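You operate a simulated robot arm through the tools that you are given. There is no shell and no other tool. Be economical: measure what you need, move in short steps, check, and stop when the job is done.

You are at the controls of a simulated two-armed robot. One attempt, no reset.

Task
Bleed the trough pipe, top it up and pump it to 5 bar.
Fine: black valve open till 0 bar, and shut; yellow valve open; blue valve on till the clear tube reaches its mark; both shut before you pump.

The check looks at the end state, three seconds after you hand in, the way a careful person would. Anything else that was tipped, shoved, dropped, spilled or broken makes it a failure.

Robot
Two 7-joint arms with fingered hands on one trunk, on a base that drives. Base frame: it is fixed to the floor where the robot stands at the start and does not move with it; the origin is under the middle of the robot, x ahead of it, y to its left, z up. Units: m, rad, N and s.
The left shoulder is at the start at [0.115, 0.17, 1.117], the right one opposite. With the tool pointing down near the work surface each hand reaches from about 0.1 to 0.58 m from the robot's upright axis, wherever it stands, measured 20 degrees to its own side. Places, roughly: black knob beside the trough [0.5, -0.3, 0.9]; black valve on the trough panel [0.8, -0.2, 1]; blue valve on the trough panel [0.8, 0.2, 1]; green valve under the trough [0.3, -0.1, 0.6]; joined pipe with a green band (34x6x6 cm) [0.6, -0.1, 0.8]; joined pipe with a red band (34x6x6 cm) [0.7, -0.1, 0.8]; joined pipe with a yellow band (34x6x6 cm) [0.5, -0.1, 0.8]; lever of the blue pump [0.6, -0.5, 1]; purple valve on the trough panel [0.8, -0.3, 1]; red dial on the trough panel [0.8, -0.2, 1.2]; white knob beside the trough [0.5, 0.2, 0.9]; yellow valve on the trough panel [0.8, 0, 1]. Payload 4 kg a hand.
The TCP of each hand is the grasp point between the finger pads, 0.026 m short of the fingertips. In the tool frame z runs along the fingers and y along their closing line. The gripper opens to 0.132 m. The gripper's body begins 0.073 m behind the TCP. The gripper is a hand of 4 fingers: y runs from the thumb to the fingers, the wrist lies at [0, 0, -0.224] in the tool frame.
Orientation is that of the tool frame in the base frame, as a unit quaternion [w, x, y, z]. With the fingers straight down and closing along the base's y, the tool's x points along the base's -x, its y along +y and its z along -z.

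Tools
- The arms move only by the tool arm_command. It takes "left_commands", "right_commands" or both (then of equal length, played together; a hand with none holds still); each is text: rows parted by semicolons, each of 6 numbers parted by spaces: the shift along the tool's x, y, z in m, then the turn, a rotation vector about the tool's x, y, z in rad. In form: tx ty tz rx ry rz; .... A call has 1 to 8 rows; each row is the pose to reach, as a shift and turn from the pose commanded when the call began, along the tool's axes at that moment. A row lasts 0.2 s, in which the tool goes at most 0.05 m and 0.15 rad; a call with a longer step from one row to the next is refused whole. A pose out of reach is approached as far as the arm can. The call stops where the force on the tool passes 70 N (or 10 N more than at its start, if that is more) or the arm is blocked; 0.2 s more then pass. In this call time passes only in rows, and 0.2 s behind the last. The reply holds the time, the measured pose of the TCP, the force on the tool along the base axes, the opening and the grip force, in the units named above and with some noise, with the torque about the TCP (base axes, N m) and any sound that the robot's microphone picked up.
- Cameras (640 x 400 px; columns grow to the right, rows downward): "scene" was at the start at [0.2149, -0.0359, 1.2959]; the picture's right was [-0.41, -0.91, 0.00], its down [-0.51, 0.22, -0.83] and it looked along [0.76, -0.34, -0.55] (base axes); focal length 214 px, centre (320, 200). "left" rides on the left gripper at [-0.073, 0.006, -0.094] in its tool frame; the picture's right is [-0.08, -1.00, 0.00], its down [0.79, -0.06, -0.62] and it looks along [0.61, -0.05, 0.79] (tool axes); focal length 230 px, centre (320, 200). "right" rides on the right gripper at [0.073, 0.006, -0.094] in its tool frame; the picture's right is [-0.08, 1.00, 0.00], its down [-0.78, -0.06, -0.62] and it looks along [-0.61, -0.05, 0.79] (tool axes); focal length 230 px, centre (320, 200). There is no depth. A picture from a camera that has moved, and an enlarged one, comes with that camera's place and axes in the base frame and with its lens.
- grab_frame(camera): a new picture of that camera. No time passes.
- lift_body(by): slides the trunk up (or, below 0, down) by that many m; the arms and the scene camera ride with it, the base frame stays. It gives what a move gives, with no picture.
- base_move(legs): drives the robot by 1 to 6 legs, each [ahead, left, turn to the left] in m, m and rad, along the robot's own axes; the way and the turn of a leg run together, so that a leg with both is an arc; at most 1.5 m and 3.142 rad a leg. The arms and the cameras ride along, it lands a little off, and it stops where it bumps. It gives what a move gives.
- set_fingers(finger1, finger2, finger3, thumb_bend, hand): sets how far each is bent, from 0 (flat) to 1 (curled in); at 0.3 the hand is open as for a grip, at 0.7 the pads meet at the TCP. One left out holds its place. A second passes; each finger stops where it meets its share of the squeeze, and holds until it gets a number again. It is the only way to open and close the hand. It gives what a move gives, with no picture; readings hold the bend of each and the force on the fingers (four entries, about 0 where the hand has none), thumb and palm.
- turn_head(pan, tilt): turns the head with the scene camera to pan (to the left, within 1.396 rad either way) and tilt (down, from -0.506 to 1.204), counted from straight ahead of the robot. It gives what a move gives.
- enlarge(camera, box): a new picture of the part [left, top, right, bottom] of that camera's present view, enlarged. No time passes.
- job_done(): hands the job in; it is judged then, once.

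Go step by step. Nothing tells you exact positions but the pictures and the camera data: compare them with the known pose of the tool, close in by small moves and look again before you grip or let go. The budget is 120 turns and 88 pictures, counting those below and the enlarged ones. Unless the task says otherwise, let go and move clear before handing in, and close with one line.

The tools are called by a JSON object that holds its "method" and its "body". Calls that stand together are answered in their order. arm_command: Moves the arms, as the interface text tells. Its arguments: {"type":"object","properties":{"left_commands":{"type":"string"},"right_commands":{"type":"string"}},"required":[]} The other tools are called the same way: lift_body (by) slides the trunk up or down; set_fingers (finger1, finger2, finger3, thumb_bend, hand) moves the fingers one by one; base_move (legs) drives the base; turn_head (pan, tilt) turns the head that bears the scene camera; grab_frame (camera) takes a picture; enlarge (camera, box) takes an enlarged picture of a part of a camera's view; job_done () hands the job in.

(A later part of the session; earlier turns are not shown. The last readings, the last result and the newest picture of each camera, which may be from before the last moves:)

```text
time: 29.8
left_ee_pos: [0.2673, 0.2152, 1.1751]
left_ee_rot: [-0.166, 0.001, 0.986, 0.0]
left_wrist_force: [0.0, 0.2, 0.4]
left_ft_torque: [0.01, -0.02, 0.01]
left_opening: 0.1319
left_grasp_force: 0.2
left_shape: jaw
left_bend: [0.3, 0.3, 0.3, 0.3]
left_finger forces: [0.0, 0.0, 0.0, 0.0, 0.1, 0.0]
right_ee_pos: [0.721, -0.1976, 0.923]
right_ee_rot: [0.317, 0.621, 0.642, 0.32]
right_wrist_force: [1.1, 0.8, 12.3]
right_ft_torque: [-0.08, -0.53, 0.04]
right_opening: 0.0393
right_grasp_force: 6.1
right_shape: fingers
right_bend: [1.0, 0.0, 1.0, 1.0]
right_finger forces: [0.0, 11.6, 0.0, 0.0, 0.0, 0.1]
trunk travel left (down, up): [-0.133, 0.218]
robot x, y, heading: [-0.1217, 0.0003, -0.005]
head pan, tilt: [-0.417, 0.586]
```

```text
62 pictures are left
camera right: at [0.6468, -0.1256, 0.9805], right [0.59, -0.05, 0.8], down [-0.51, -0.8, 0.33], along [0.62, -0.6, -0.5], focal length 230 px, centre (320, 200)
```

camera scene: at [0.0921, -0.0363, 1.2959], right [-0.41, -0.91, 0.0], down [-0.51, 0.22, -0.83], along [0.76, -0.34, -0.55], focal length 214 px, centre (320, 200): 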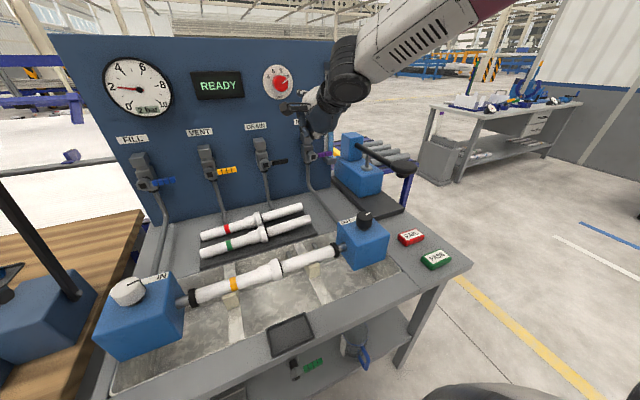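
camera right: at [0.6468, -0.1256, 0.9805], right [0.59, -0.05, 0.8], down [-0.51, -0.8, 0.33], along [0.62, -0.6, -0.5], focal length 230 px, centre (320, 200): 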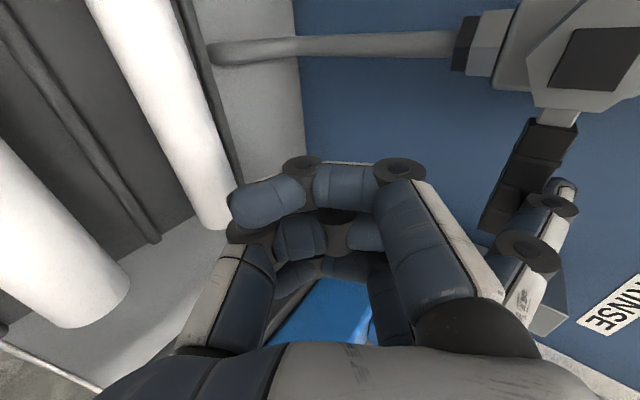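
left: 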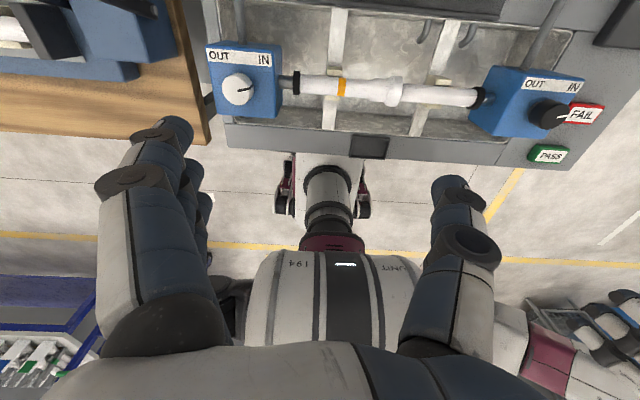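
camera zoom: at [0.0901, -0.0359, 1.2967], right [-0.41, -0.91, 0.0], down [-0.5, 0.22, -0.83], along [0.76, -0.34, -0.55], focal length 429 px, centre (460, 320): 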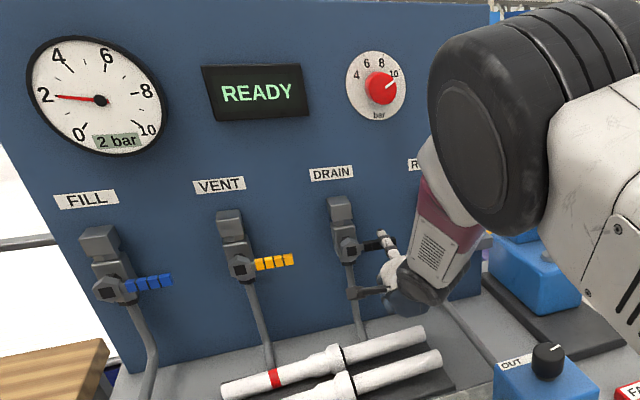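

The finger is pressing on the lever with 12 N and the lever hasn't clearly turned. I'll press a little further.

{"method": "arm_command", "body": {"right_commands": "0 -0.008 0.006 0 0 0; 0 -0.016 0.012 0 0 0"}}

{"method": "enlarge", "body": {"camera": "scene", "box": [90, 40, 410, 240]}}

```text
time: 30.4
left_ee_pos: [0.261, 0.2162, 1.1781]
left_ee_rot: [-0.162, 0.0, 0.987, -0.001]
left_wrist_force: [0.2, -0.2, -0.4]
left_ft_torque: [0.02, -0.01, -0.03]
left_opening: 0.132
left_grasp_force: 0.1
left_shape: jaw
left_bend: [0.3, 0.3, 0.3, 0.3]
left_finger forces: [0.0, 0.0, 0.0, 0.1, 0.0, 0.1]
right_ee_pos: [0.721, -0.1977, 0.9164]
right_ee_rot: [0.323, 0.618, 0.638, 0.327]
right_wrist_force: [-1.1, -0.6, 50.9]
right_ft_torque: [0.28, -2.24, -0.06]
right_opening: 0.0393
right_grasp_force: 24.8
right_shape: fingers
right_bend: [1.0, 0.0, 1.0, 1.0]
right_finger forces: [0.0, 49.3, 0.0, 0.1, 0.1, 0.1]
trunk travel left (down, up): [-0.133, 0.218]
robot x, y, heading: [-0.1216, -0.0015, -0.001]
head pan, tilt: [-0.417, 0.586]
```

```text
2.00 times, centred on (250, 140) of scene
camera zoom: at [0.0846, -0.0352, 1.2985], right [-0.41, -0.91, 0.0], down [-0.5, 0.22, -0.84], along [0.76, -0.34, -0.55], focal length 429 px, centre (460, 320)
```

zoom: 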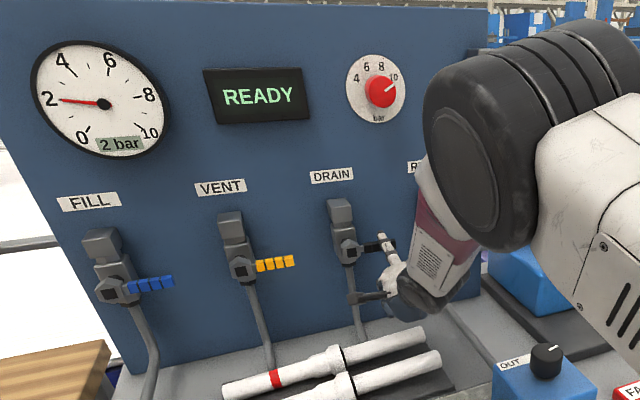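

It takes 51 N without turning, so that direction is against the stop and the valve must open upward. I'll lift off, pull back and pitch the hand further down, so the finger can get under the lever with the hand staying above the spare pipes.

{"method": "arm_command", "body": {"right_commands": "0 0.012 -0.034 0 0 0; 0 0.004 -0.078 0 0 0; 0 -0.012 -0.116 0.15 0 0; 0 -0.012 -0.116 0.3 0 0; 0 -0.012 -0.116 0.45 0 0; 0 -0.012 -0.116 0.6 0 0"}}

{"method": "grab_frame", "body": {"camera": "right"}}

{"method": "enlarge", "body": {"camera": "scene", "box": [220, 60, 420, 260]}}

```text
time: 31.8
left_ee_pos: [0.2692, 0.2149, 1.1733]
left_ee_rot: [-0.168, 0.001, 0.986, 0.0]
left_wrist_force: [0.9, 0.2, 0.4]
left_ft_torque: [0.02, 0.02, 0.0]
left_opening: 0.1319
left_grasp_force: 0.0
left_shape: jaw
left_bend: [0.3, 0.3, 0.3, 0.3]
left_finger forces: [0.0, 0.0, 0.1, 0.0, 0.0, 0.1]
right_ee_pos: [0.6215, -0.2004, 0.9572]
right_ee_rot: [0.116, 0.688, 0.708, 0.112]
right_wrist_force: [-1.1, 0.4, -0.2]
right_ft_torque: [-0.01, 0.02, -0.03]
right_opening: 0.0395
right_grasp_force: 0.0
right_shape: fingers
right_bend: [1.0, 0.05, 1.0, 1.0]
right_finger forces: [0.1, 0.1, 0.0, 0.0, 0.1, 0.0]
trunk travel left (down, up): [-0.133, 0.218]
robot x, y, heading: [-0.1236, 0.0008, -0.001]
head pan, tilt: [-0.417, 0.586]
```

```text
60 pictures are left
camera right: at [0.5952, -0.1277, 1.0454], right [0.95, -0.05, 0.32], down [-0.23, -0.79, 0.57], along [0.22, -0.62, -0.76], focal length 230 px, centre (320, 200)
```

right: 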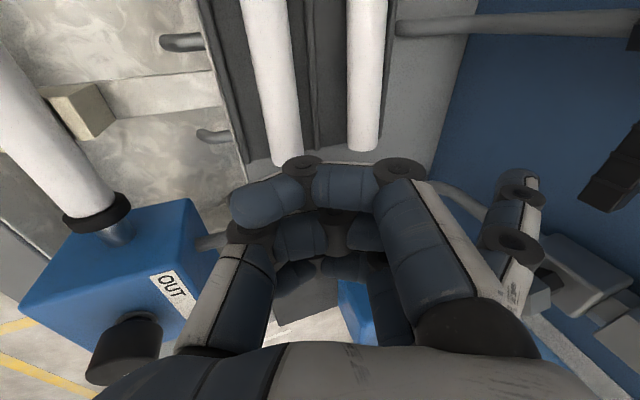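

```text
2.00 times, centred on (320, 160) of scene
camera zoom: at [0.093, -0.0363, 1.2955], right [-0.41, -0.91, 0.0], down [-0.51, 0.22, -0.83], along [0.76, -0.34, -0.55], focal length 429 px, centre (320, 280)
```

zoom: 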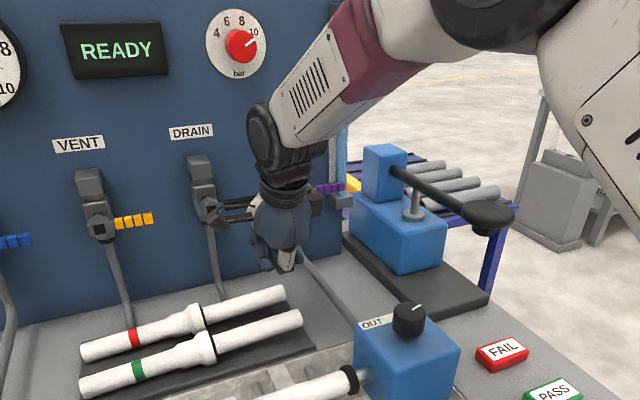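

The tip is at about [0.72, -0.197, 0.984], in front of the lever. I'll drop 3 cm and slide in under it.

{"method": "arm_command", "body": {"right_commands": "0 -0.0095 0.0285 0 0 0; 0 0.0189 0.038 0 0 0; 0.002 0.0426 0.046 0 0 0"}}

{"method": "grab_frame", "body": {"camera": "right"}}

```text
time: 32.5
left_ee_pos: [0.27, 0.2158, 1.1732]
left_ee_rot: [-0.167, 0.001, 0.986, 0.0]
left_wrist_force: [0.1, 0.4, -0.1]
left_ft_torque: [-0.02, 0.01, -0.02]
left_opening: 0.1319
left_grasp_force: 0.1
left_shape: jaw
left_bend: [0.3, 0.3, 0.3, 0.3]
left_finger forces: [0.0, 0.0, 0.0, 0.1, 0.0, 0.0]
right_ee_pos: [0.6755, -0.1997, 0.9267]
right_ee_rot: [0.117, 0.688, 0.708, 0.112]
right_wrist_force: [-0.2, 1.0, 0.9]
right_ft_torque: [-0.03, 0.06, 0.0]
right_opening: 0.0393
right_grasp_force: 0.0
right_shape: fingers
right_bend: [1.0, 0.05, 1.0, 1.0]
right_finger forces: [0.1, 0.0, 0.0, 0.1, 0.0, 0.0]
trunk travel left (down, up): [-0.133, 0.218]
robot x, y, heading: [-0.1233, -0.0007, -0.003]
head pan, tilt: [-0.417, 0.586]
```

```text
58 pictures are left
camera right: at [0.6495, -0.126, 1.0155], right [0.95, -0.05, 0.32], down [-0.23, -0.79, 0.57], along [0.22, -0.62, -0.76], focal length 230 px, centre (320, 200)
```

right: 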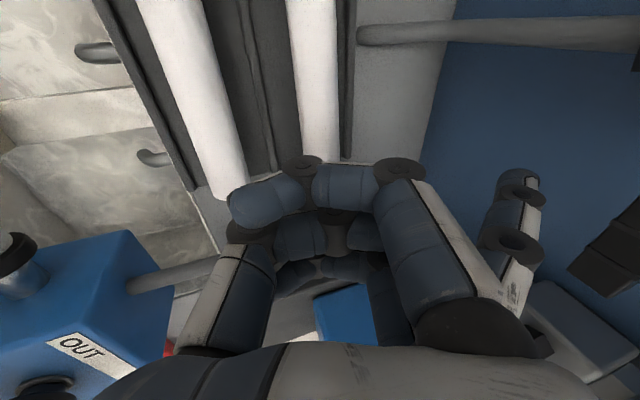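

The finger is under the lever with no contact yet. I'll push it up in an arc around the hub.

{"method": "arm_command", "body": {"right_commands": "0.004 0.009 -0.0275 0 0 0; 0 0.018 -0.054 0 0 0; 0.011 0.0265 -0.079 0 0 0; 0.022 0.03 -0.088 0 0 0"}}

{"method": "grab_frame", "body": {"camera": "right"}}

{"method": "enlarge", "body": {"camera": "scene", "box": [90, 40, 410, 240]}}

```text
time: 33.5
left_ee_pos: [0.268, 0.2157, 1.1738]
left_ee_rot: [-0.167, 0.001, 0.986, 0.0]
left_wrist_force: [-0.4, -0.2, -0.5]
left_ft_torque: [0.0, -0.03, -0.01]
left_opening: 0.132
left_grasp_force: 0.0
left_shape: jaw
left_bend: [0.3, 0.3, 0.3, 0.3]
left_finger forces: [0.0, 0.1, 0.1, 0.1, 0.0, 0.0]
right_ee_pos: [0.6736, -0.174, 1.023]
right_ee_rot: [0.117, 0.687, 0.708, 0.113]
right_wrist_force: [-1.0, -1.5, -0.6]
right_ft_torque: [0.0, 0.05, -0.1]
right_opening: 0.0396
right_grasp_force: 1.0
right_shape: fingers
right_bend: [1.0, 0.07, 1.0, 1.0]
right_finger forces: [0.0, 1.3, 0.0, 0.0, 0.1, 0.0]
trunk travel left (down, up): [-0.133, 0.218]
robot x, y, heading: [-0.1267, -0.0011, -0.005]
head pan, tilt: [-0.417, 0.586]
```

```text
57 pictures are left
camera right: at [0.6478, -0.1, 1.1103], right [0.95, -0.05, 0.32], down [-0.23, -0.79, 0.57], along [0.22, -0.62, -0.75], focal length 230 px, centre (320, 200)
```

right: 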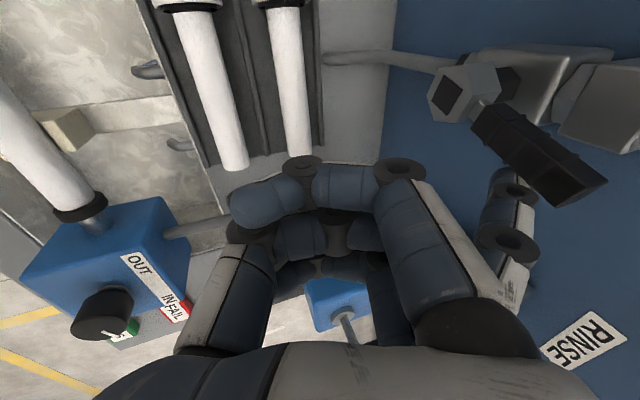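

```text
2.00 times, centred on (250, 140) of scene
camera zoom: at [0.0922, -0.0363, 1.2959], right [-0.41, -0.91, 0.0], down [-0.51, 0.22, -0.83], along [0.76, -0.34, -0.55], focal length 429 px, centre (460, 320)
```

zoom: 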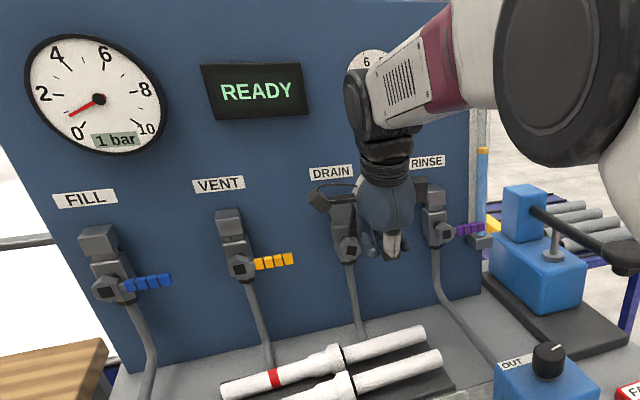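

It opens upward and the gauge is already down to 1 bar. While it drains I'll move the finger round to the lever's upper left side, ready to shut it.

{"method": "arm_command", "body": {"right_commands": "-0.002 -0.0474 -0.016 0 0 0; 0.025 -0.039 -0.041 0 0 0; 0.05 -0.03 -0.063 0 0 0"}}

{"method": "enlarge", "body": {"camera": "scene", "box": [90, 40, 410, 240]}}

```text
time: 34.4
left_ee_pos: [0.2678, 0.215, 1.1732]
left_ee_rot: [-0.167, 0.001, 0.986, 0.0]
left_wrist_force: [0.3, 0.4, 0.3]
left_ft_torque: [-0.03, 0.0, -0.04]
left_opening: 0.1319
left_grasp_force: 0.1
left_shape: jaw
left_bend: [0.3, 0.3, 0.3, 0.3]
left_finger forces: [0.0, 0.0, 0.0, 0.1, 0.1, 0.1]
right_ee_pos: [0.6256, -0.1271, 1.0728]
right_ee_rot: [0.117, 0.688, 0.707, 0.113]
right_wrist_force: [-0.5, 0.1, 0.1]
right_ft_torque: [0.02, -0.03, -0.02]
right_opening: 0.0393
right_grasp_force: 0.0
right_shape: fingers
right_bend: [1.0, 0.05, 1.0, 1.0]
right_finger forces: [0.0, 0.1, 0.1, 0.1, 0.0, 0.1]
trunk travel left (down, up): [-0.133, 0.218]
robot x, y, heading: [-0.1247, -0.0, -0.001]
head pan, tilt: [-0.417, 0.586]
```

```text
2.00 times, centred on (250, 140) of scene
camera zoom: at [0.0913, -0.0361, 1.2961], right [-0.41, -0.91, 0.0], down [-0.5, 0.22, -0.83], along [0.76, -0.34, -0.55], focal length 429 px, centre (460, 320)
```

zoom: 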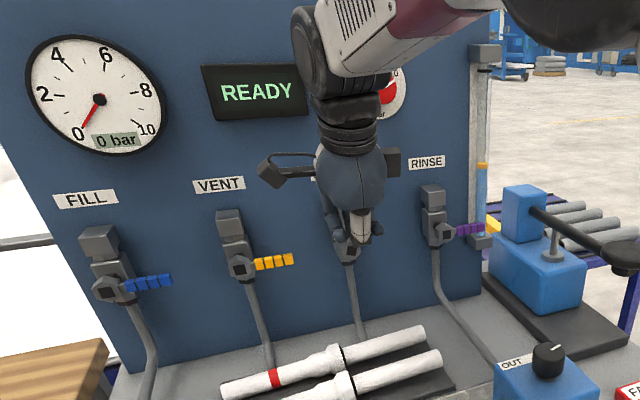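

The gauge reads 0 bar, so I'll shut the black valve by sweeping the lever back down.

{"method": "arm_command", "body": {"right_commands": "0 0.0455 0.0153 0 0 0; -0.018 0.0355 0.0438 0 0 0; -0.0475 0.03 0.059 0 0 0; -0.069 0.022 0.079 0 0 0; -0.074 0.018 0.091 0 0 0; -0.074 0.0155 0.097 0 0 0"}}

{"method": "grab_frame", "body": {"camera": "right"}}

{"method": "enlarge", "body": {"camera": "scene", "box": [90, 40, 410, 240]}}

```text
time: 35.8
left_ee_pos: [0.2683, 0.215, 1.1728]
left_ee_rot: [-0.166, 0.001, 0.986, 0.0]
left_wrist_force: [0.5, -0.4, 0.3]
left_ft_torque: [0.0, -0.02, 0.02]
left_opening: 0.132
left_grasp_force: 0.1
left_shape: jaw
left_bend: [0.3, 0.3, 0.3, 0.3]
left_finger forces: [0.0, 0.1, 0.0, 0.0, 0.1, 0.0]
right_ee_pos: [0.6728, -0.1976, 0.9847]
right_ee_rot: [0.117, 0.688, 0.707, 0.113]
right_wrist_force: [0.2, 0.2, 1.3]
right_ft_torque: [0.0, -0.04, -0.01]
right_opening: 0.0392
right_grasp_force: 0.0
right_shape: fingers
right_bend: [1.0, 0.04, 1.0, 1.0]
right_finger forces: [0.1, 0.5, 0.0, 0.0, 0.0, 0.2]
trunk travel left (down, up): [-0.133, 0.218]
robot x, y, heading: [-0.1211, 0.0004, -0.0]
head pan, tilt: [-0.417, 0.586]
```

```text
54 pictures are left
camera right: at [0.6467, -0.1242, 1.0735], right [0.95, -0.05, 0.32], down [-0.23, -0.79, 0.57], along [0.22, -0.62, -0.75], focal length 230 px, centre (320, 200)
```

right: 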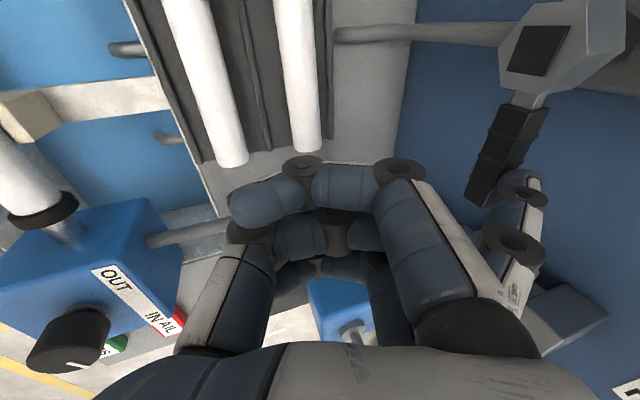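

```text
2.00 times, centred on (250, 140) of scene
camera zoom: at [0.0919, -0.0363, 1.2959], right [-0.41, -0.91, 0.0], down [-0.5, 0.22, -0.83], along [0.76, -0.34, -0.55], focal length 429 px, centre (460, 320)
```

zoom: 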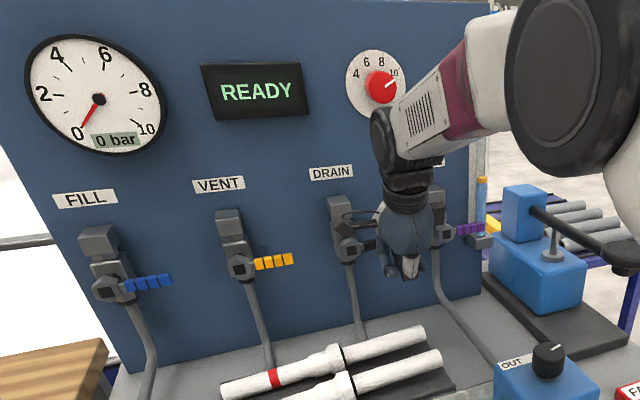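

The lever looks horizontal and the drained water lies in the trough. I'll press about 1 cm further to seat it at the stop.

{"method": "arm_command", "body": {"right_commands": "0 -0.0032 0.0095 0 0 0; 0 -0.004 0.012 0 0 0"}}

```text
time: 36.4
left_ee_pos: [0.2664, 0.2153, 1.1744]
left_ee_rot: [-0.166, 0.001, 0.986, 0.0]
left_wrist_force: [1.1, -0.5, 0.6]
left_ft_torque: [0.01, 0.0, -0.01]
left_opening: 0.132
left_grasp_force: 0.1
left_shape: jaw
left_bend: [0.3, 0.3, 0.3, 0.3]
left_finger forces: [0.0, 0.0, 0.0, 0.1, 0.0, 0.0]
right_ee_pos: [0.6718, -0.1971, 0.9755]
right_ee_rot: [0.119, 0.688, 0.707, 0.114]
right_wrist_force: [-7.7, -1.0, 8.7]
right_ft_torque: [0.04, -1.12, 0.04]
right_opening: 0.0394
right_grasp_force: 4.2
right_shape: fingers
right_bend: [1.0, 0.0, 1.0, 1.0]
right_finger forces: [0.0, 8.8, 0.0, 0.0, 0.1, 0.0]
trunk travel left (down, up): [-0.133, 0.218]
robot x, y, heading: [-0.1203, -0.002, -0.003]
head pan, tilt: [-0.417, 0.586]
```

The black valve is seated shut. The yellow lever is the same shape 0.168 m to the left, so I'll retract, shift over and slide under it.

{"method": "arm_command", "body": {"right_commands": "0.001 -0.0363 -0.0333 0 0 0; 0.0466 -0.0525 -0.0286 0 0 0; 0.0916 -0.056 -0.0143 0 0 0; 0.1366 -0.0595 0 0 0 0; 0.1695 -0.0665 0.0236 0 0 0; 0.1685 -0.0286 0.0363 0 0 0; 0.168 -0.0077 0.0433 0 0 0"}}

{"method": "grab_frame", "body": {"camera": "right"}}

{"method": "enlarge", "body": {"camera": "scene", "box": [90, 40, 410, 240]}}

```text
time: 38.0
left_ee_pos: [0.2678, 0.2144, 1.1717]
left_ee_rot: [-0.167, 0.001, 0.986, 0.0]
left_wrist_force: [0.2, 0.2, -0.7]
left_ft_torque: [0.0, 0.0, 0.02]
left_opening: 0.1319
left_grasp_force: 0.2
left_shape: jaw
left_bend: [0.3, 0.3, 0.3, 0.3]
left_finger forces: [0.0, 0.0, 0.1, 0.0, 0.0, 0.0]
right_ee_pos: [0.6827, -0.0433, 0.9375]
right_ee_rot: [0.118, 0.696, 0.699, 0.118]
right_wrist_force: [-0.9, -0.6, 0.1]
right_ft_torque: [-0.05, 0.03, -0.01]
right_opening: 0.0397
right_grasp_force: 0.0
right_shape: fingers
right_bend: [1.0, 0.05, 1.0, 1.0]
right_finger forces: [0.0, 0.0, 0.0, 0.0, 0.0, 0.0]
trunk travel left (down, up): [-0.133, 0.218]
robot x, y, heading: [-0.1201, 0.0015, -0.001]
head pan, tilt: [-0.417, 0.586]
```

```text
52 pictures are left
camera right: at [0.6578, 0.0307, 1.0257], right [0.94, -0.07, 0.33], down [-0.26, -0.79, 0.56], along [0.22, -0.61, -0.76], focal length 230 px, centre (320, 200)
```

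right: 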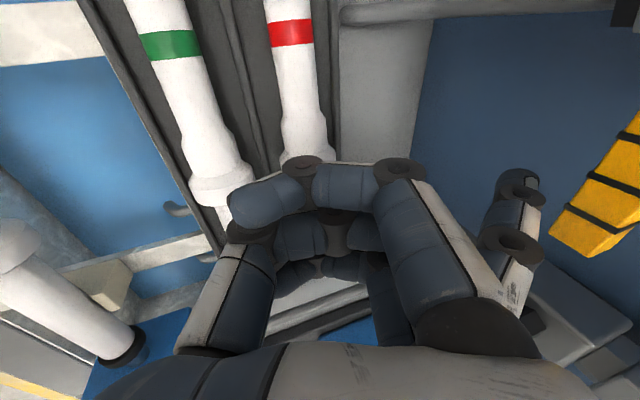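

```text
2.00 times, centred on (250, 140) of scene
camera zoom: at [0.0926, -0.0365, 1.2957], right [-0.41, -0.91, 0.0], down [-0.51, 0.22, -0.83], along [0.76, -0.34, -0.55], focal length 429 px, centre (460, 320)
```

zoom: 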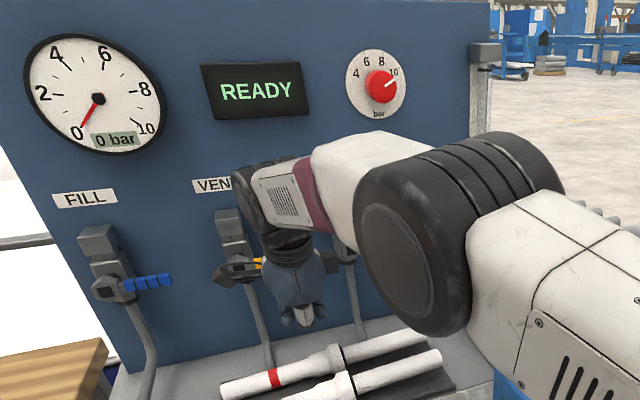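

The fingertip is just under the end of the yellow lever, about 1.5 cm too far out. I'll correct that and sweep the lever up.

{"method": "arm_command", "body": {"right_commands": "0.016 -0.0085 -0.003 0 0 0; 0.014 -0.0026 -0.02 0 0 0; 0.012 0.0066 -0.0465 0 0 0; 0.023 0.015 -0.071 0 0 0; 0.033 0.0188 -0.0815 0 0 0; 0.045 0.021 -0.087 0 0 0"}}

{"method": "grab_frame", "body": {"camera": "right"}}

{"method": "enlarge", "body": {"camera": "scene", "box": [90, 40, 410, 240]}}

```text
time: 39.5
left_ee_pos: [0.2677, 0.215, 1.174]
left_ee_rot: [-0.166, 0.001, 0.986, 0.001]
left_wrist_force: [0.3, -0.9, -0.5]
left_ft_torque: [-0.01, 0.03, -0.01]
left_opening: 0.132
left_grasp_force: 0.0
left_shape: jaw
left_bend: [0.3, 0.3, 0.3, 0.3]
left_finger forces: [0.0, 0.0, 0.1, 0.0, 0.0, 0.1]
right_ee_pos: [0.684, -0.0374, 1.0329]
right_ee_rot: [0.116, 0.716, 0.678, 0.123]
right_wrist_force: [-0.5, -0.2, 1.1]
right_ft_torque: [0.0, 0.02, 0.01]
right_opening: 0.0393
right_grasp_force: 0.0
right_shape: fingers
right_bend: [1.0, 0.05, 1.0, 1.0]
right_finger forces: [0.1, 0.1, 0.0, 0.0, 0.0, 0.0]
trunk travel left (down, up): [-0.133, 0.218]
robot x, y, heading: [-0.1202, -0.0008, 0.0]
head pan, tilt: [-0.417, 0.586]
stopped in row 6 (right hand): the arm was blocked; the commanded pose is now the measured one
```

```text
50 pictures are left
camera right: at [0.6615, 0.0359, 1.1223], right [0.93, -0.13, 0.33], down [-0.3, -0.78, 0.55], along [0.19, -0.61, -0.77], focal length 230 px, centre (320, 200)
```

right: 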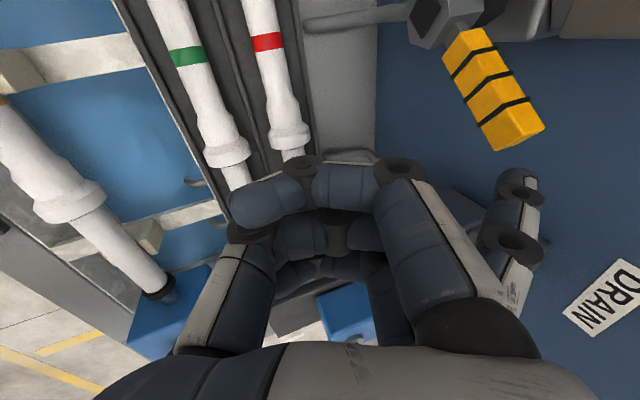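

```text
2.00 times, centred on (250, 140) of scene
camera zoom: at [0.0917, -0.037, 1.2961], right [-0.41, -0.91, 0.0], down [-0.5, 0.23, -0.83], along [0.76, -0.34, -0.55], focal length 429 px, centre (460, 320)
```

zoom: 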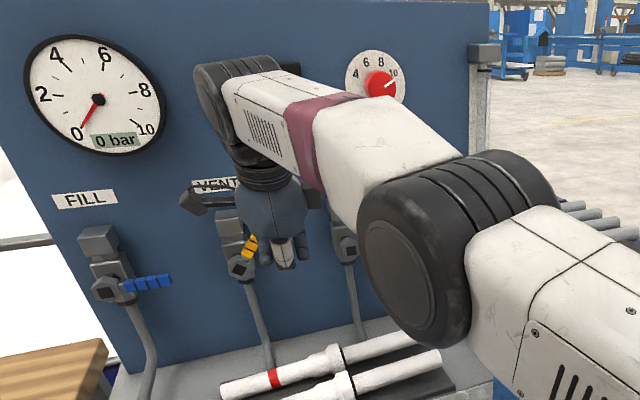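

The yellow lever is about half open and the arm is blocked from reaching further left. I'll pull back and shift the base 0.15 m left.

{"method": "arm_command", "body": {"right_commands": "-0.001 -0.028 -0.01 0 0 -0.03; -0.003 -0.0565 -0.02 0 0 -0.056"}}

{"method": "base_move", "body": {"legs": [[0, 0.15, 0]]}}

{"method": "grab_frame", "body": {"camera": "right"}}

{"method": "grab_frame", "body": {"camera": "scene"}}

```text
time: 40.1
left_ee_pos: [0.2681, 0.2144, 1.1727]
left_ee_rot: [-0.167, 0.001, 0.986, 0.001]
left_wrist_force: [0.6, -0.3, 0.3]
left_ft_torque: [0.01, -0.01, 0.01]
left_opening: 0.132
left_grasp_force: 0.1
left_shape: jaw
left_bend: [0.3, 0.3, 0.3, 0.3]
left_finger forces: [0.0, 0.1, 0.1, 0.1, 0.0, 0.0]
right_ee_pos: [0.6278, -0.0451, 1.0273]
right_ee_rot: [0.112, 0.705, 0.69, 0.12]
right_wrist_force: [-0.5, 0.0, -0.3]
right_ft_torque: [0.02, -0.04, 0.03]
right_opening: 0.0393
right_grasp_force: 0.0
right_shape: fingers
right_bend: [1.0, 0.05, 1.0, 1.0]
right_finger forces: [0.0, 0.0, 0.1, 0.0, 0.0, 0.0]
trunk travel left (down, up): [-0.133, 0.218]
robot x, y, heading: [-0.1213, -0.0015, -0.007]
head pan, tilt: [-0.417, 0.586]
```

```text
time: 42.1
left_ee_pos: [0.2682, 0.3663, 1.1726]
left_ee_rot: [-0.167, 0.001, 0.986, 0.001]
left_wrist_force: [-0.5, 0.6, -0.8]
left_ft_torque: [-0.02, -0.01, -0.01]
left_opening: 0.132
left_grasp_force: 0.0
left_shape: jaw
left_bend: [0.3, 0.3, 0.3, 0.3]
left_finger forces: [0.0, 0.0, 0.0, 0.0, 0.0, 0.0]
right_ee_pos: [0.6282, 0.1098, 1.0365]
right_ee_rot: [0.114, 0.701, 0.692, 0.125]
right_wrist_force: [-0.2, -0.2, 0.0]
right_ft_torque: [-0.02, 0.0, -0.03]
right_opening: 0.0398
right_grasp_force: 0.1
right_shape: fingers
right_bend: [1.0, 0.05, 1.0, 1.0]
right_finger forces: [0.0, 0.0, 0.1, 0.0, 0.0, 0.0]
trunk travel left (down, up): [-0.133, 0.218]
robot x, y, heading: [-0.1236, 0.1477, 0.002]
head pan, tilt: [-0.417, 0.586]
```

```text
48 pictures are left
camera right: at [0.6033, 0.1825, 1.1257], right [0.94, -0.09, 0.33], down [-0.27, -0.79, 0.55], along [0.21, -0.6, -0.77], focal length 230 px, centre (320, 200)
```

right: 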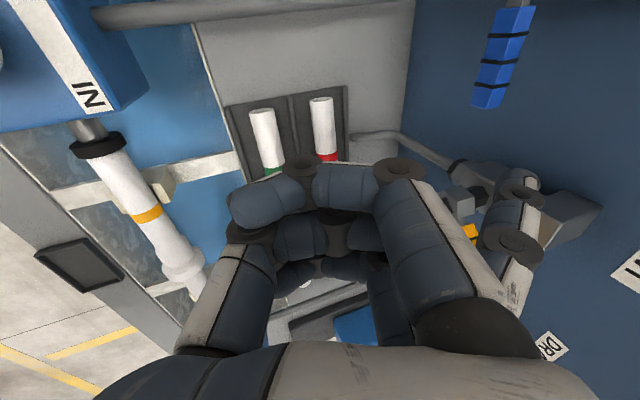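

```text
47 pictures are left
camera scene: at [0.0924, 0.1154, 1.2959], right [-0.41, -0.91, 0.0], down [-0.51, 0.22, -0.83], along [0.76, -0.34, -0.55], focal length 214 px, centre (320, 200)
```

scene: 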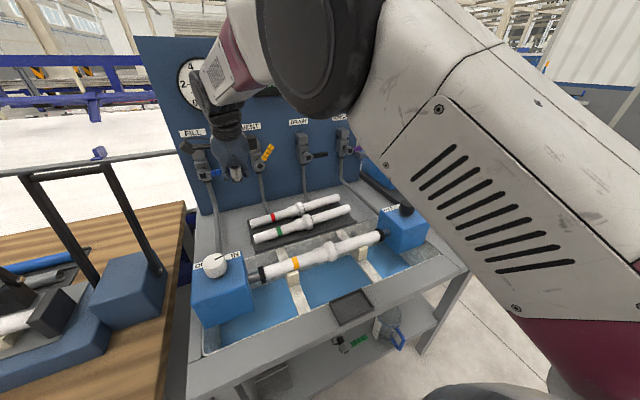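

The base is 0.15 m further left. I'll take the finger back round under the half-open yellow lever and finish opening it.

{"method": "arm_command", "body": {"right_commands": "-0.045 -0.0027 0.009 0 0 0; -0.0905 -0.0087 0.027 0 0 0; -0.131 -0.015 0.0454 0 0 0; -0.147 -0.0196 0.0593 0 0 0; -0.1465 0.0247 0.0749 0 0 0; -0.131 0.034 0.0487 0 0 0; -0.1157 0.04 0.0311 0 0 0; -0.1006 0.042 0.0247 0 0 0"}}

{"method": "grab_frame", "body": {"camera": "right"}}

{"method": "enlarge", "body": {"camera": "scene", "box": [140, 40, 380, 240]}}

```text
time: 43.9
left_ee_pos: [0.2676, 0.3666, 1.1741]
left_ee_rot: [-0.167, 0.0, 0.986, 0.0]
left_wrist_force: [1.0, -0.4, 0.2]
left_ft_torque: [-0.04, -0.03, 0.04]
left_opening: 0.1317
left_grasp_force: 0.1
left_shape: jaw
left_bend: [0.3, 0.3, 0.3, 0.3]
left_finger forces: [0.0, 0.0, 0.0, 0.0, 0.0, 0.0]
right_ee_pos: [0.6762, 0.0107, 1.0259]
right_ee_rot: [0.115, 0.701, 0.692, 0.127]
right_wrist_force: [-1.3, -0.2, 0.6]
right_ft_torque: [-0.02, -0.01, -0.01]
right_opening: 0.0394
right_grasp_force: 0.0
right_shape: fingers
right_bend: [1.0, 0.05, 1.0, 1.0]
right_finger forces: [0.0, 0.0, 0.0, 0.0, 0.1, 0.0]
trunk travel left (down, up): [-0.133, 0.218]
robot x, y, heading: [-0.1221, 0.1506, -0.005]
head pan, tilt: [-0.417, 0.586]
```

```text
46 pictures are left
camera right: at [0.6513, 0.0832, 1.1154], right [0.94, -0.09, 0.33], down [-0.27, -0.79, 0.55], along [0.21, -0.6, -0.77], focal length 230 px, centre (320, 200)
```

right: 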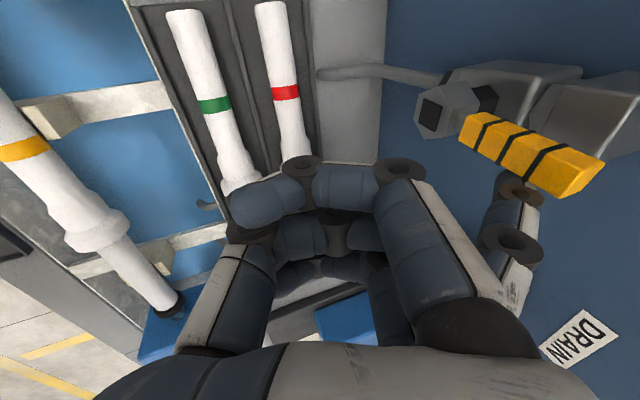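

```text
2.00 times, centred on (260, 140) of scene
camera zoom: at [0.0921, 0.1155, 1.296], right [-0.41, -0.91, 0.0], down [-0.5, 0.22, -0.83], along [0.76, -0.34, -0.55], focal length 429 px, centre (440, 320)
```

zoom: 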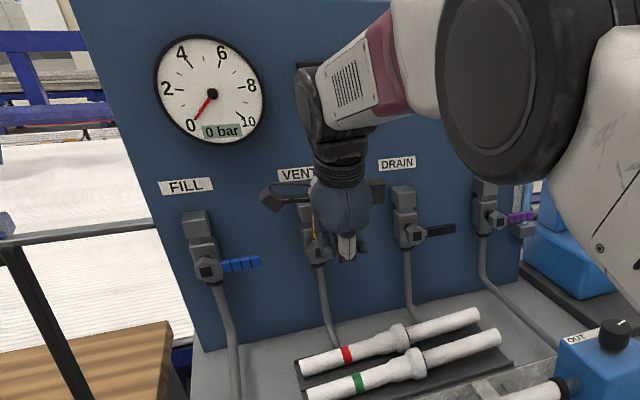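

The yellow lever tip is now directly above its hub, so the vent is fully open. I'll retract and shift the base left again for the blue lever.

{"method": "arm_command", "body": {"right_commands": "0 -0.028 -0.01 0 0 0; -0.0007 -0.0565 -0.02 0 0 0"}}

{"method": "base_move", "body": {"legs": [[0, 0.155, 0]]}}

{"method": "grab_frame", "body": {"camera": "right"}}

{"method": "grab_frame", "body": {"camera": "scene"}}

```text
time: 44.5
left_ee_pos: [0.2669, 0.3672, 1.1731]
left_ee_rot: [-0.166, 0.001, 0.986, 0.001]
left_wrist_force: [-0.6, 0.3, 0.2]
left_ft_torque: [-0.02, 0.03, 0.0]
left_opening: 0.1317
left_grasp_force: 0.1
left_shape: jaw
left_bend: [0.3, 0.3, 0.3, 0.3]
left_finger forces: [0.1, 0.1, 0.0, 0.0, 0.1, 0.1]
right_ee_pos: [0.6156, 0.0087, 1.027]
right_ee_rot: [0.113, 0.702, 0.692, 0.125]
right_wrist_force: [-0.7, 0.2, 0.0]
right_ft_torque: [0.0, 0.0, 0.01]
right_opening: 0.0396
right_grasp_force: 0.1
right_shape: fingers
right_bend: [1.0, 0.05, 1.0, 1.0]
right_finger forces: [0.0, 0.0, 0.0, 0.0, 0.0, 0.1]
trunk travel left (down, up): [-0.133, 0.218]
robot x, y, heading: [-0.1185, 0.1513, -0.004]
head pan, tilt: [-0.417, 0.586]
```

```text
time: 46.5
left_ee_pos: [0.2683, 0.5178, 1.1737]
left_ee_rot: [-0.167, 0.0, 0.986, 0.0]
left_wrist_force: [0.4, 0.8, 0.7]
left_ft_torque: [-0.02, 0.01, 0.01]
left_opening: 0.1318
left_grasp_force: 0.0
left_shape: jaw
left_bend: [0.3, 0.3, 0.3, 0.3]
left_finger forces: [0.0, 0.0, 0.0, 0.1, 0.0, 0.1]
right_ee_pos: [0.6151, 0.1615, 1.0254]
right_ee_rot: [0.114, 0.701, 0.693, 0.124]
right_wrist_force: [0.3, 0.0, 0.0]
right_ft_torque: [0.0, 0.0, 0.0]
right_opening: 0.0394
right_grasp_force: 0.1
right_shape: fingers
right_bend: [1.0, 0.05, 1.0, 1.0]
right_finger forces: [0.0, 0.0, 0.1, 0.0, 0.0, 0.0]
trunk travel left (down, up): [-0.133, 0.218]
robot x, y, heading: [-0.1233, 0.2992, 0.002]
head pan, tilt: [-0.417, 0.586]
```

```text
44 pictures are left
camera right: at [0.5907, 0.2324, 1.1157], right [0.94, -0.09, 0.33], down [-0.27, -0.79, 0.55], along [0.21, -0.6, -0.77], focal length 230 px, centre (320, 200)
```

right: 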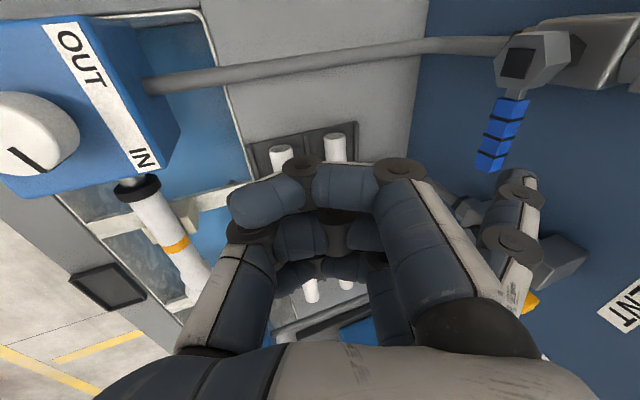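

```text
43 pictures are left
camera scene: at [0.0925, 0.2654, 1.2959], right [-0.4, -0.91, 0.0], down [-0.51, 0.22, -0.83], along [0.76, -0.34, -0.55], focal length 214 px, centre (320, 200)
```

scene: 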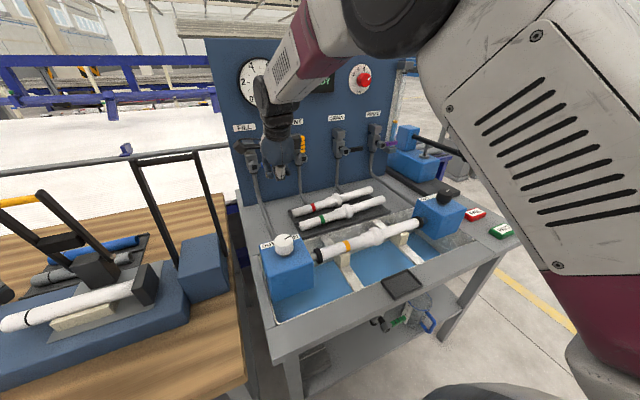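

Yellow stands open and the tube is in view. I'll go down and under the blue lever, and take a close look at the tube for a baseline.

{"method": "arm_command", "body": {"right_commands": "-0.006 -0.011 0.031 0 0 0; -0.012 -0.022 0.062 0 0 0; -0.019 -0.033 0.094 0 0 0; -0.0185 0.005 0.107 0 0 0; -0.018 0.0235 0.114 0 0 0"}}

{"method": "grab_frame", "body": {"camera": "right"}}

{"method": "enlarge", "body": {"camera": "scene", "box": [350, 50, 430, 160]}}

```text
time: 47.7
left_ee_pos: [0.2672, 0.5174, 1.1732]
left_ee_rot: [-0.167, -0.001, 0.986, -0.001]
left_wrist_force: [0.6, 0.5, -0.5]
left_ft_torque: [0.0, 0.01, 0.0]
left_opening: 0.1318
left_grasp_force: 0.1
left_shape: jaw
left_bend: [0.3, 0.3, 0.3, 0.3]
left_finger forces: [0.0, 0.0, 0.0, 0.0, 0.0, 0.1]
right_ee_pos: [0.6758, 0.1443, 0.9284]
right_ee_rot: [0.115, 0.701, 0.693, 0.126]
right_wrist_force: [0.3, -0.1, -0.1]
right_ft_torque: [0.01, -0.01, 0.03]
right_opening: 0.0399
right_grasp_force: 0.0
right_shape: fingers
right_bend: [1.0, 0.05, 1.0, 1.0]
right_finger forces: [0.0, 0.0, 0.0, 0.1, 0.1, 0.0]
trunk travel left (down, up): [-0.133, 0.218]
robot x, y, heading: [-0.1243, 0.3063, 0.002]
head pan, tilt: [-0.417, 0.586]
```

```text
42 pictures are left
camera right: at [0.6509, 0.2168, 1.0175], right [0.94, -0.09, 0.33], down [-0.27, -0.79, 0.55], along [0.21, -0.6, -0.77], focal length 230 px, centre (320, 200)
```

right: 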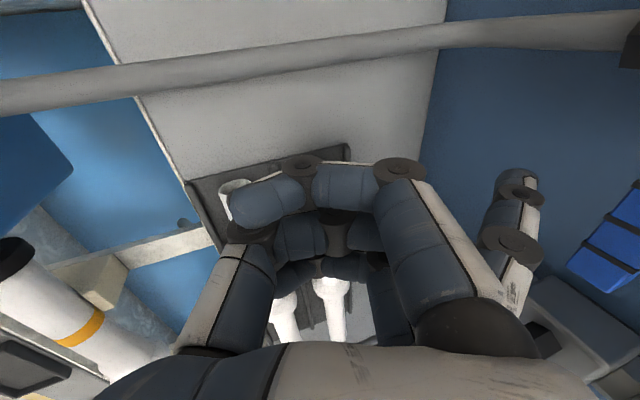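

```text
3.64 times, centred on (390, 105) of scene
camera zoom: at [0.0927, 0.265, 1.2958], right [-0.4, -0.91, 0.0], down [-0.51, 0.22, -0.83], along [0.76, -0.34, -0.55], focal length 780 px, centre (66, 546)
```

zoom: 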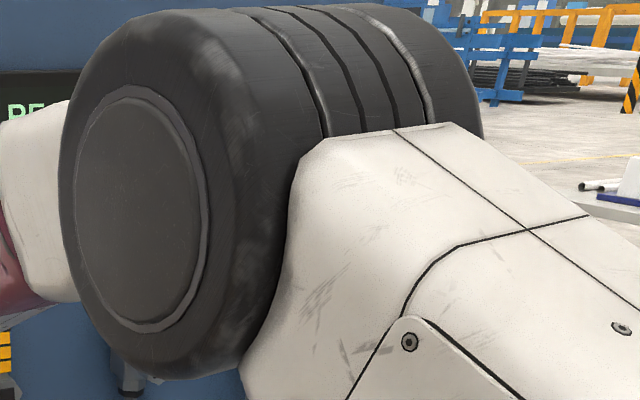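

From here the elbow hides the tube. Better to work the blue valve with the left hand from the starting base position, with the right arm tucked away so the head can watch the tube. I'll retract the right arm and drive back to y 0.

{"method": "arm_command", "body": {"right_commands": "0 -0.0424 -0.015 0 0 0; 0 -0.0654 -0.0549 0 0 0; -0.02 -0.0833 -0.0933 0 0 0; -0.04 -0.1013 -0.1318 0 0 0; -0.06 -0.119 -0.17 0 0 0; -0.08 -0.1454 -0.201 0 0 0; -0.1 -0.173 -0.227 0 0 0; -0.12 -0.207 -0.25 0 0 0"}}

{"method": "base_move", "body": {"legs": [[0, -0.305, 0]]}}

{"method": "grab_frame", "body": {"camera": "scene"}}

```text
time: 49.5
left_ee_pos: [0.2668, 0.5148, 1.1744]
left_ee_rot: [-0.167, -0.001, 0.986, 0.001]
left_wrist_force: [0.1, -0.3, 0.2]
left_ft_torque: [0.01, 0.0, -0.03]
left_opening: 0.1318
left_grasp_force: 0.1
left_shape: jaw
left_bend: [0.3, 0.3, 0.3, 0.3]
left_finger forces: [0.0, 0.0, 0.0, 0.0, 0.0, 0.0]
right_ee_pos: [0.3937, 0.0237, 1.0902]
right_ee_rot: [0.115, 0.702, 0.692, 0.126]
right_wrist_force: [-1.0, -0.9, 0.0]
right_ft_torque: [0.03, 0.0, 0.04]
right_opening: 0.0392
right_grasp_force: 0.1
right_shape: fingers
right_bend: [1.0, 0.05, 1.0, 1.0]
right_finger forces: [0.0, 0.1, 0.0, 0.0, 0.1, 0.0]
right hand out of reach, approached as far as the arm can: row 5
trunk travel left (down, up): [-0.133, 0.218]
robot x, y, heading: [-0.1224, 0.3026, -0.0]
head pan, tilt: [-0.417, 0.586]
```

```text
time: 52.7
left_ee_pos: [0.2681, 0.2211, 1.1738]
left_ee_rot: [-0.166, -0.004, 0.986, 0.0]
left_wrist_force: [0.5, -0.1, 0.0]
left_ft_torque: [0.02, 0.03, 0.03]
left_opening: 0.1321
left_grasp_force: 0.1
left_shape: jaw
left_bend: [0.3, 0.3, 0.3, 0.3]
left_finger forces: [0.0, 0.0, 0.0, 0.1, 0.1, 0.1]
right_ee_pos: [0.3982, -0.27, 1.0897]
right_ee_rot: [0.114, 0.698, 0.695, 0.126]
right_wrist_force: [-0.1, -0.3, -0.3]
right_ft_torque: [-0.01, -0.03, 0.01]
right_opening: 0.0396
right_grasp_force: 0.1
right_shape: fingers
right_bend: [1.0, 0.05, 1.0, 1.0]
right_finger forces: [0.0, 0.0, 0.1, 0.0, 0.0, 0.0]
trunk travel left (down, up): [-0.133, 0.218]
robot x, y, heading: [-0.1209, -0.0003, 0.01]
head pan, tilt: [-0.417, 0.586]
```

```text
40 pictures are left
camera scene: at [0.0945, -0.0325, 1.2959], right [-0.4, -0.92, 0.0], down [-0.51, 0.22, -0.83], along [0.77, -0.33, -0.55], focal length 214 px, centre (320, 200)
```

scene: 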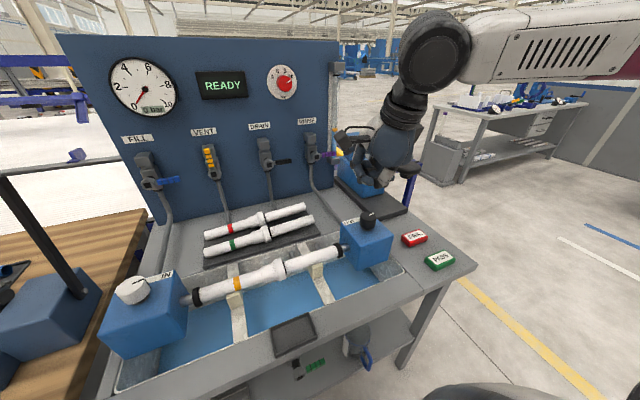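

The tube is in clear view now. I'll turn the left hand by 90° and pitch it, in the same way as the right, with the middle finger as the pointer.

{"method": "arm_command", "body": {"left_commands": "0 0 0 0 0 0.15; 0 0 0 0 0 0.3; 0 0 0 0 0 0.45; 0 0 0 0 0 0.6; 0 0 0 0 0 0.75; 0 0 0 0 0 0.9; 0 0 0 0 0 1.05; 0 0 0 0 0 1.2"}}

{"method": "arm_command", "body": {"left_commands": "0 0 0 0 0 0.15; 0 0 0 0 0 0.3; 0 0 0 0 0 0.37"}}

{"method": "set_fingers", "body": {"hand": "left", "finger1": 1, "finger2": 0.05, "finger3": 1, "thumb_bend": 1}}

{"method": "arm_command", "body": {"left_commands": "0 0.03 0 -0.13 0 0; 0 0.06 0 -0.26 0 0; 0 0.09 0 -0.39 0 0; 0 0.12 0 -0.52 0 0; 0 0.15 0 -0.65 0 0"}}

{"method": "grab_frame", "body": {"camera": "scene"}}

```text
time: 54.5
left_ee_pos: [0.2681, 0.221, 1.1736]
left_ee_rot: [-0.137, 0.554, 0.816, -0.094]
left_wrist_force: [-0.2, -0.1, -0.9]
left_ft_torque: [-0.02, -0.02, -0.01]
left_opening: 0.1318
left_grasp_force: 0.1
left_shape: jaw
left_bend: [0.3, 0.3, 0.3, 0.3]
left_finger forces: [0.1, 0.0, 0.0, 0.1, 0.0, 0.0]
right_ee_pos: [0.3983, -0.2694, 1.091]
right_ee_rot: [0.113, 0.698, 0.696, 0.126]
right_wrist_force: [-1.0, -0.6, 0.3]
right_ft_torque: [0.0, -0.01, 0.01]
right_opening: 0.0395
right_grasp_force: 0.1
right_shape: fingers
right_bend: [1.0, 0.05, 1.0, 1.0]
right_finger forces: [0.1, 0.1, 0.0, 0.0, 0.1, 0.0]
trunk travel left (down, up): [-0.133, 0.218]
robot x, y, heading: [-0.115, 0.0021, 0.007]
head pan, tilt: [-0.417, 0.586]
```

```text
time: 55.3
left_ee_pos: [0.2695, 0.2212, 1.1743]
left_ee_rot: [-0.118, 0.694, 0.7, -0.119]
left_wrist_force: [-0.4, 0.2, -0.4]
left_ft_torque: [-0.01, 0.0, 0.01]
left_opening: 0.1318
left_grasp_force: 0.0
left_shape: jaw
left_bend: [0.3, 0.3, 0.3, 0.3]
left_finger forces: [0.0, 0.0, 0.1, 0.1, 0.1, 0.0]
right_ee_pos: [0.3988, -0.2703, 1.0899]
right_ee_rot: [0.114, 0.698, 0.696, 0.125]
right_wrist_force: [0.0, -0.2, 0.0]
right_ft_torque: [-0.01, 0.0, -0.01]
right_opening: 0.0394
right_grasp_force: 0.0
right_shape: fingers
right_bend: [1.0, 0.05, 1.0, 1.0]
right_finger forces: [0.1, 0.0, 0.1, 0.0, 0.0, 0.0]
trunk travel left (down, up): [-0.133, 0.218]
robot x, y, heading: [-0.123, 0.0017, 0.012]
head pan, tilt: [-0.417, 0.586]
```

```text
time: 56.3
left_ee_pos: [0.2688, 0.2209, 1.1735]
left_ee_rot: [-0.117, 0.693, 0.701, -0.118]
left_wrist_force: [-0.1, -0.2, -0.8]
left_ft_torque: [-0.01, 0.01, 0.0]
left_opening: 0.0393
left_grasp_force: 0.0
left_shape: fingers
left_bend: [1.0, 0.05, 1.0, 1.0]
left_finger forces: [0.1, 0.0, 0.1, 0.0, 0.1, 0.0]
right_ee_pos: [0.3974, -0.2689, 1.0905]
right_ee_rot: [0.114, 0.698, 0.696, 0.126]
right_wrist_force: [-0.6, 0.1, 0.0]
right_ft_torque: [0.01, -0.02, 0.01]
right_opening: 0.0394
right_grasp_force: 0.0
right_shape: fingers
right_bend: [1.0, 0.05, 1.0, 1.0]
right_finger forces: [0.0, 0.1, 0.1, 0.0, 0.0, 0.0]
trunk travel left (down, up): [-0.133, 0.218]
robot x, y, heading: [-0.1238, -0.0004, 0.014]
head pan, tilt: [-0.417, 0.586]
```

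```text
time: 57.5
left_ee_pos: [0.4123, 0.2225, 1.1235]
left_ee_rot: [0.111, 0.695, 0.702, 0.112]
left_wrist_force: [0.4, -0.7, 0.1]
left_ft_torque: [0.04, -0.01, -0.01]
left_opening: 0.0392
left_grasp_force: 0.0
left_shape: fingers
left_bend: [1.0, 0.05, 1.0, 1.0]
left_finger forces: [0.1, 0.0, 0.0, 0.0, 0.0, 0.1]
right_ee_pos: [0.3974, -0.2702, 1.0899]
right_ee_rot: [0.113, 0.698, 0.695, 0.126]
right_wrist_force: [1.0, 0.2, 0.1]
right_ft_torque: [0.01, 0.02, 0.0]
right_opening: 0.0392
right_grasp_force: 0.0
right_shape: fingers
right_bend: [1.0, 0.05, 1.0, 1.0]
right_finger forces: [0.1, 0.0, 0.0, 0.0, 0.1, 0.1]
trunk travel left (down, up): [-0.133, 0.218]
robot x, y, heading: [-0.1209, 0.001, 0.01]
head pan, tilt: [-0.417, 0.586]
```

```text
39 pictures are left
camera scene: at [0.0948, -0.0323, 1.2958], right [-0.4, -0.92, 0.0], down [-0.51, 0.22, -0.83], along [0.76, -0.33, -0.55], focal length 214 px, centre (320, 200)
```

scene: 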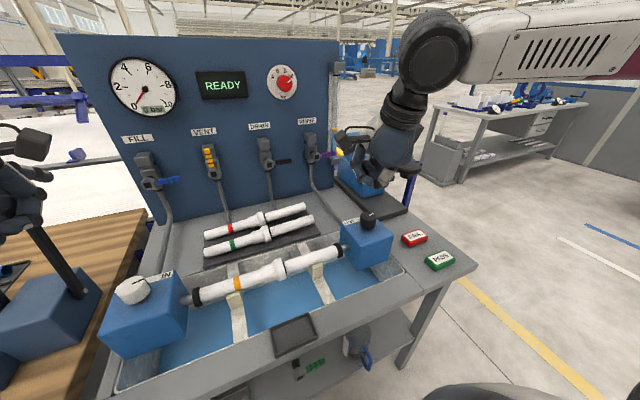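

The left hand is in its pointer pose. I'll move it in front of the blue lever.

{"method": "arm_command", "body": {"left_commands": "-0.0164 0.0341 0.0259 0 0 0; -0.0328 0.0682 0.0518 0 0 0; -0.0492 0.1023 0.0777 0 0 0; -0.0656 0.1364 0.1036 0 0 0; -0.082 0.1705 0.1295 0 0 0"}}

{"method": "grab_frame", "body": {"camera": "left"}}

{"method": "grab_frame", "body": {"camera": "scene"}}

```text
time: 58.7
left_ee_pos: [0.6148, 0.1454, 1.0536]
left_ee_rot: [0.109, 0.696, 0.701, 0.111]
left_wrist_force: [1.0, -0.6, -1.1]
left_ft_torque: [0.05, 0.03, 0.0]
left_opening: 0.0392
left_grasp_force: 0.0
left_shape: fingers
left_bend: [1.0, 0.05, 1.0, 1.0]
left_finger forces: [0.0, 0.0, 0.1, 0.0, 0.0, 0.0]
right_ee_pos: [0.3983, -0.2701, 1.0881]
right_ee_rot: [0.113, 0.698, 0.696, 0.126]
right_wrist_force: [0.6, -0.3, -0.3]
right_ft_torque: [-0.01, -0.01, 0.0]
right_opening: 0.0391
right_grasp_force: 0.1
right_shape: fingers
right_bend: [1.0, 0.05, 1.0, 1.0]
right_finger forces: [0.1, 0.0, 0.1, 0.0, 0.1, 0.0]
trunk travel left (down, up): [-0.133, 0.218]
robot x, y, heading: [-0.1207, 0.0026, 0.012]
head pan, tilt: [-0.417, 0.586]
```

```text
38 pictures are left
camera left: at [0.5928, 0.0704, 1.1434], right [-0.95, -0.09, -0.31], down [-0.26, 0.78, 0.57], along [0.19, 0.62, -0.76], focal length 230 px, centre (320, 200)
```

left: 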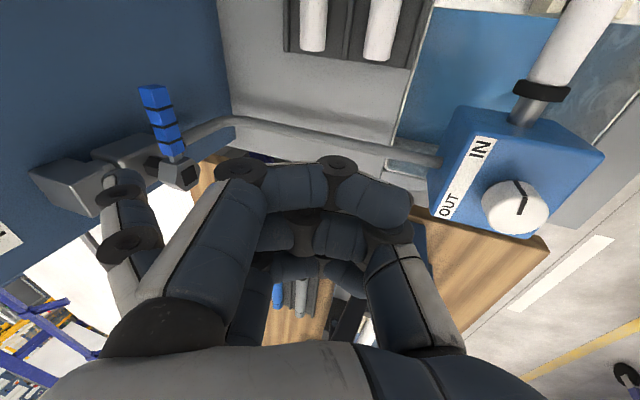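

```text
37 pictures are left
camera scene: at [0.0959, -0.0329, 1.2954], right [-0.4, -0.92, 0.0], down [-0.51, 0.22, -0.83], along [0.76, -0.33, -0.55], focal length 214 px, centre (320, 200)
```

scene: 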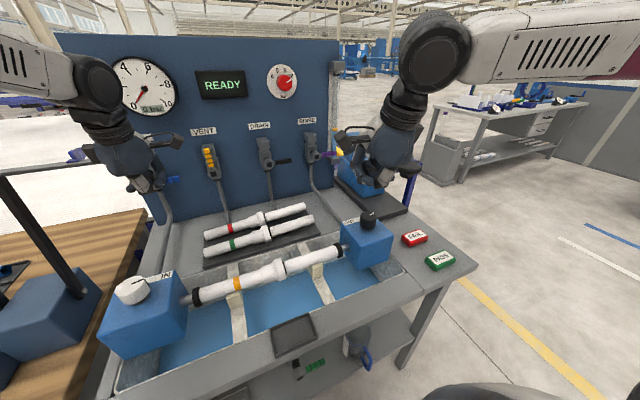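

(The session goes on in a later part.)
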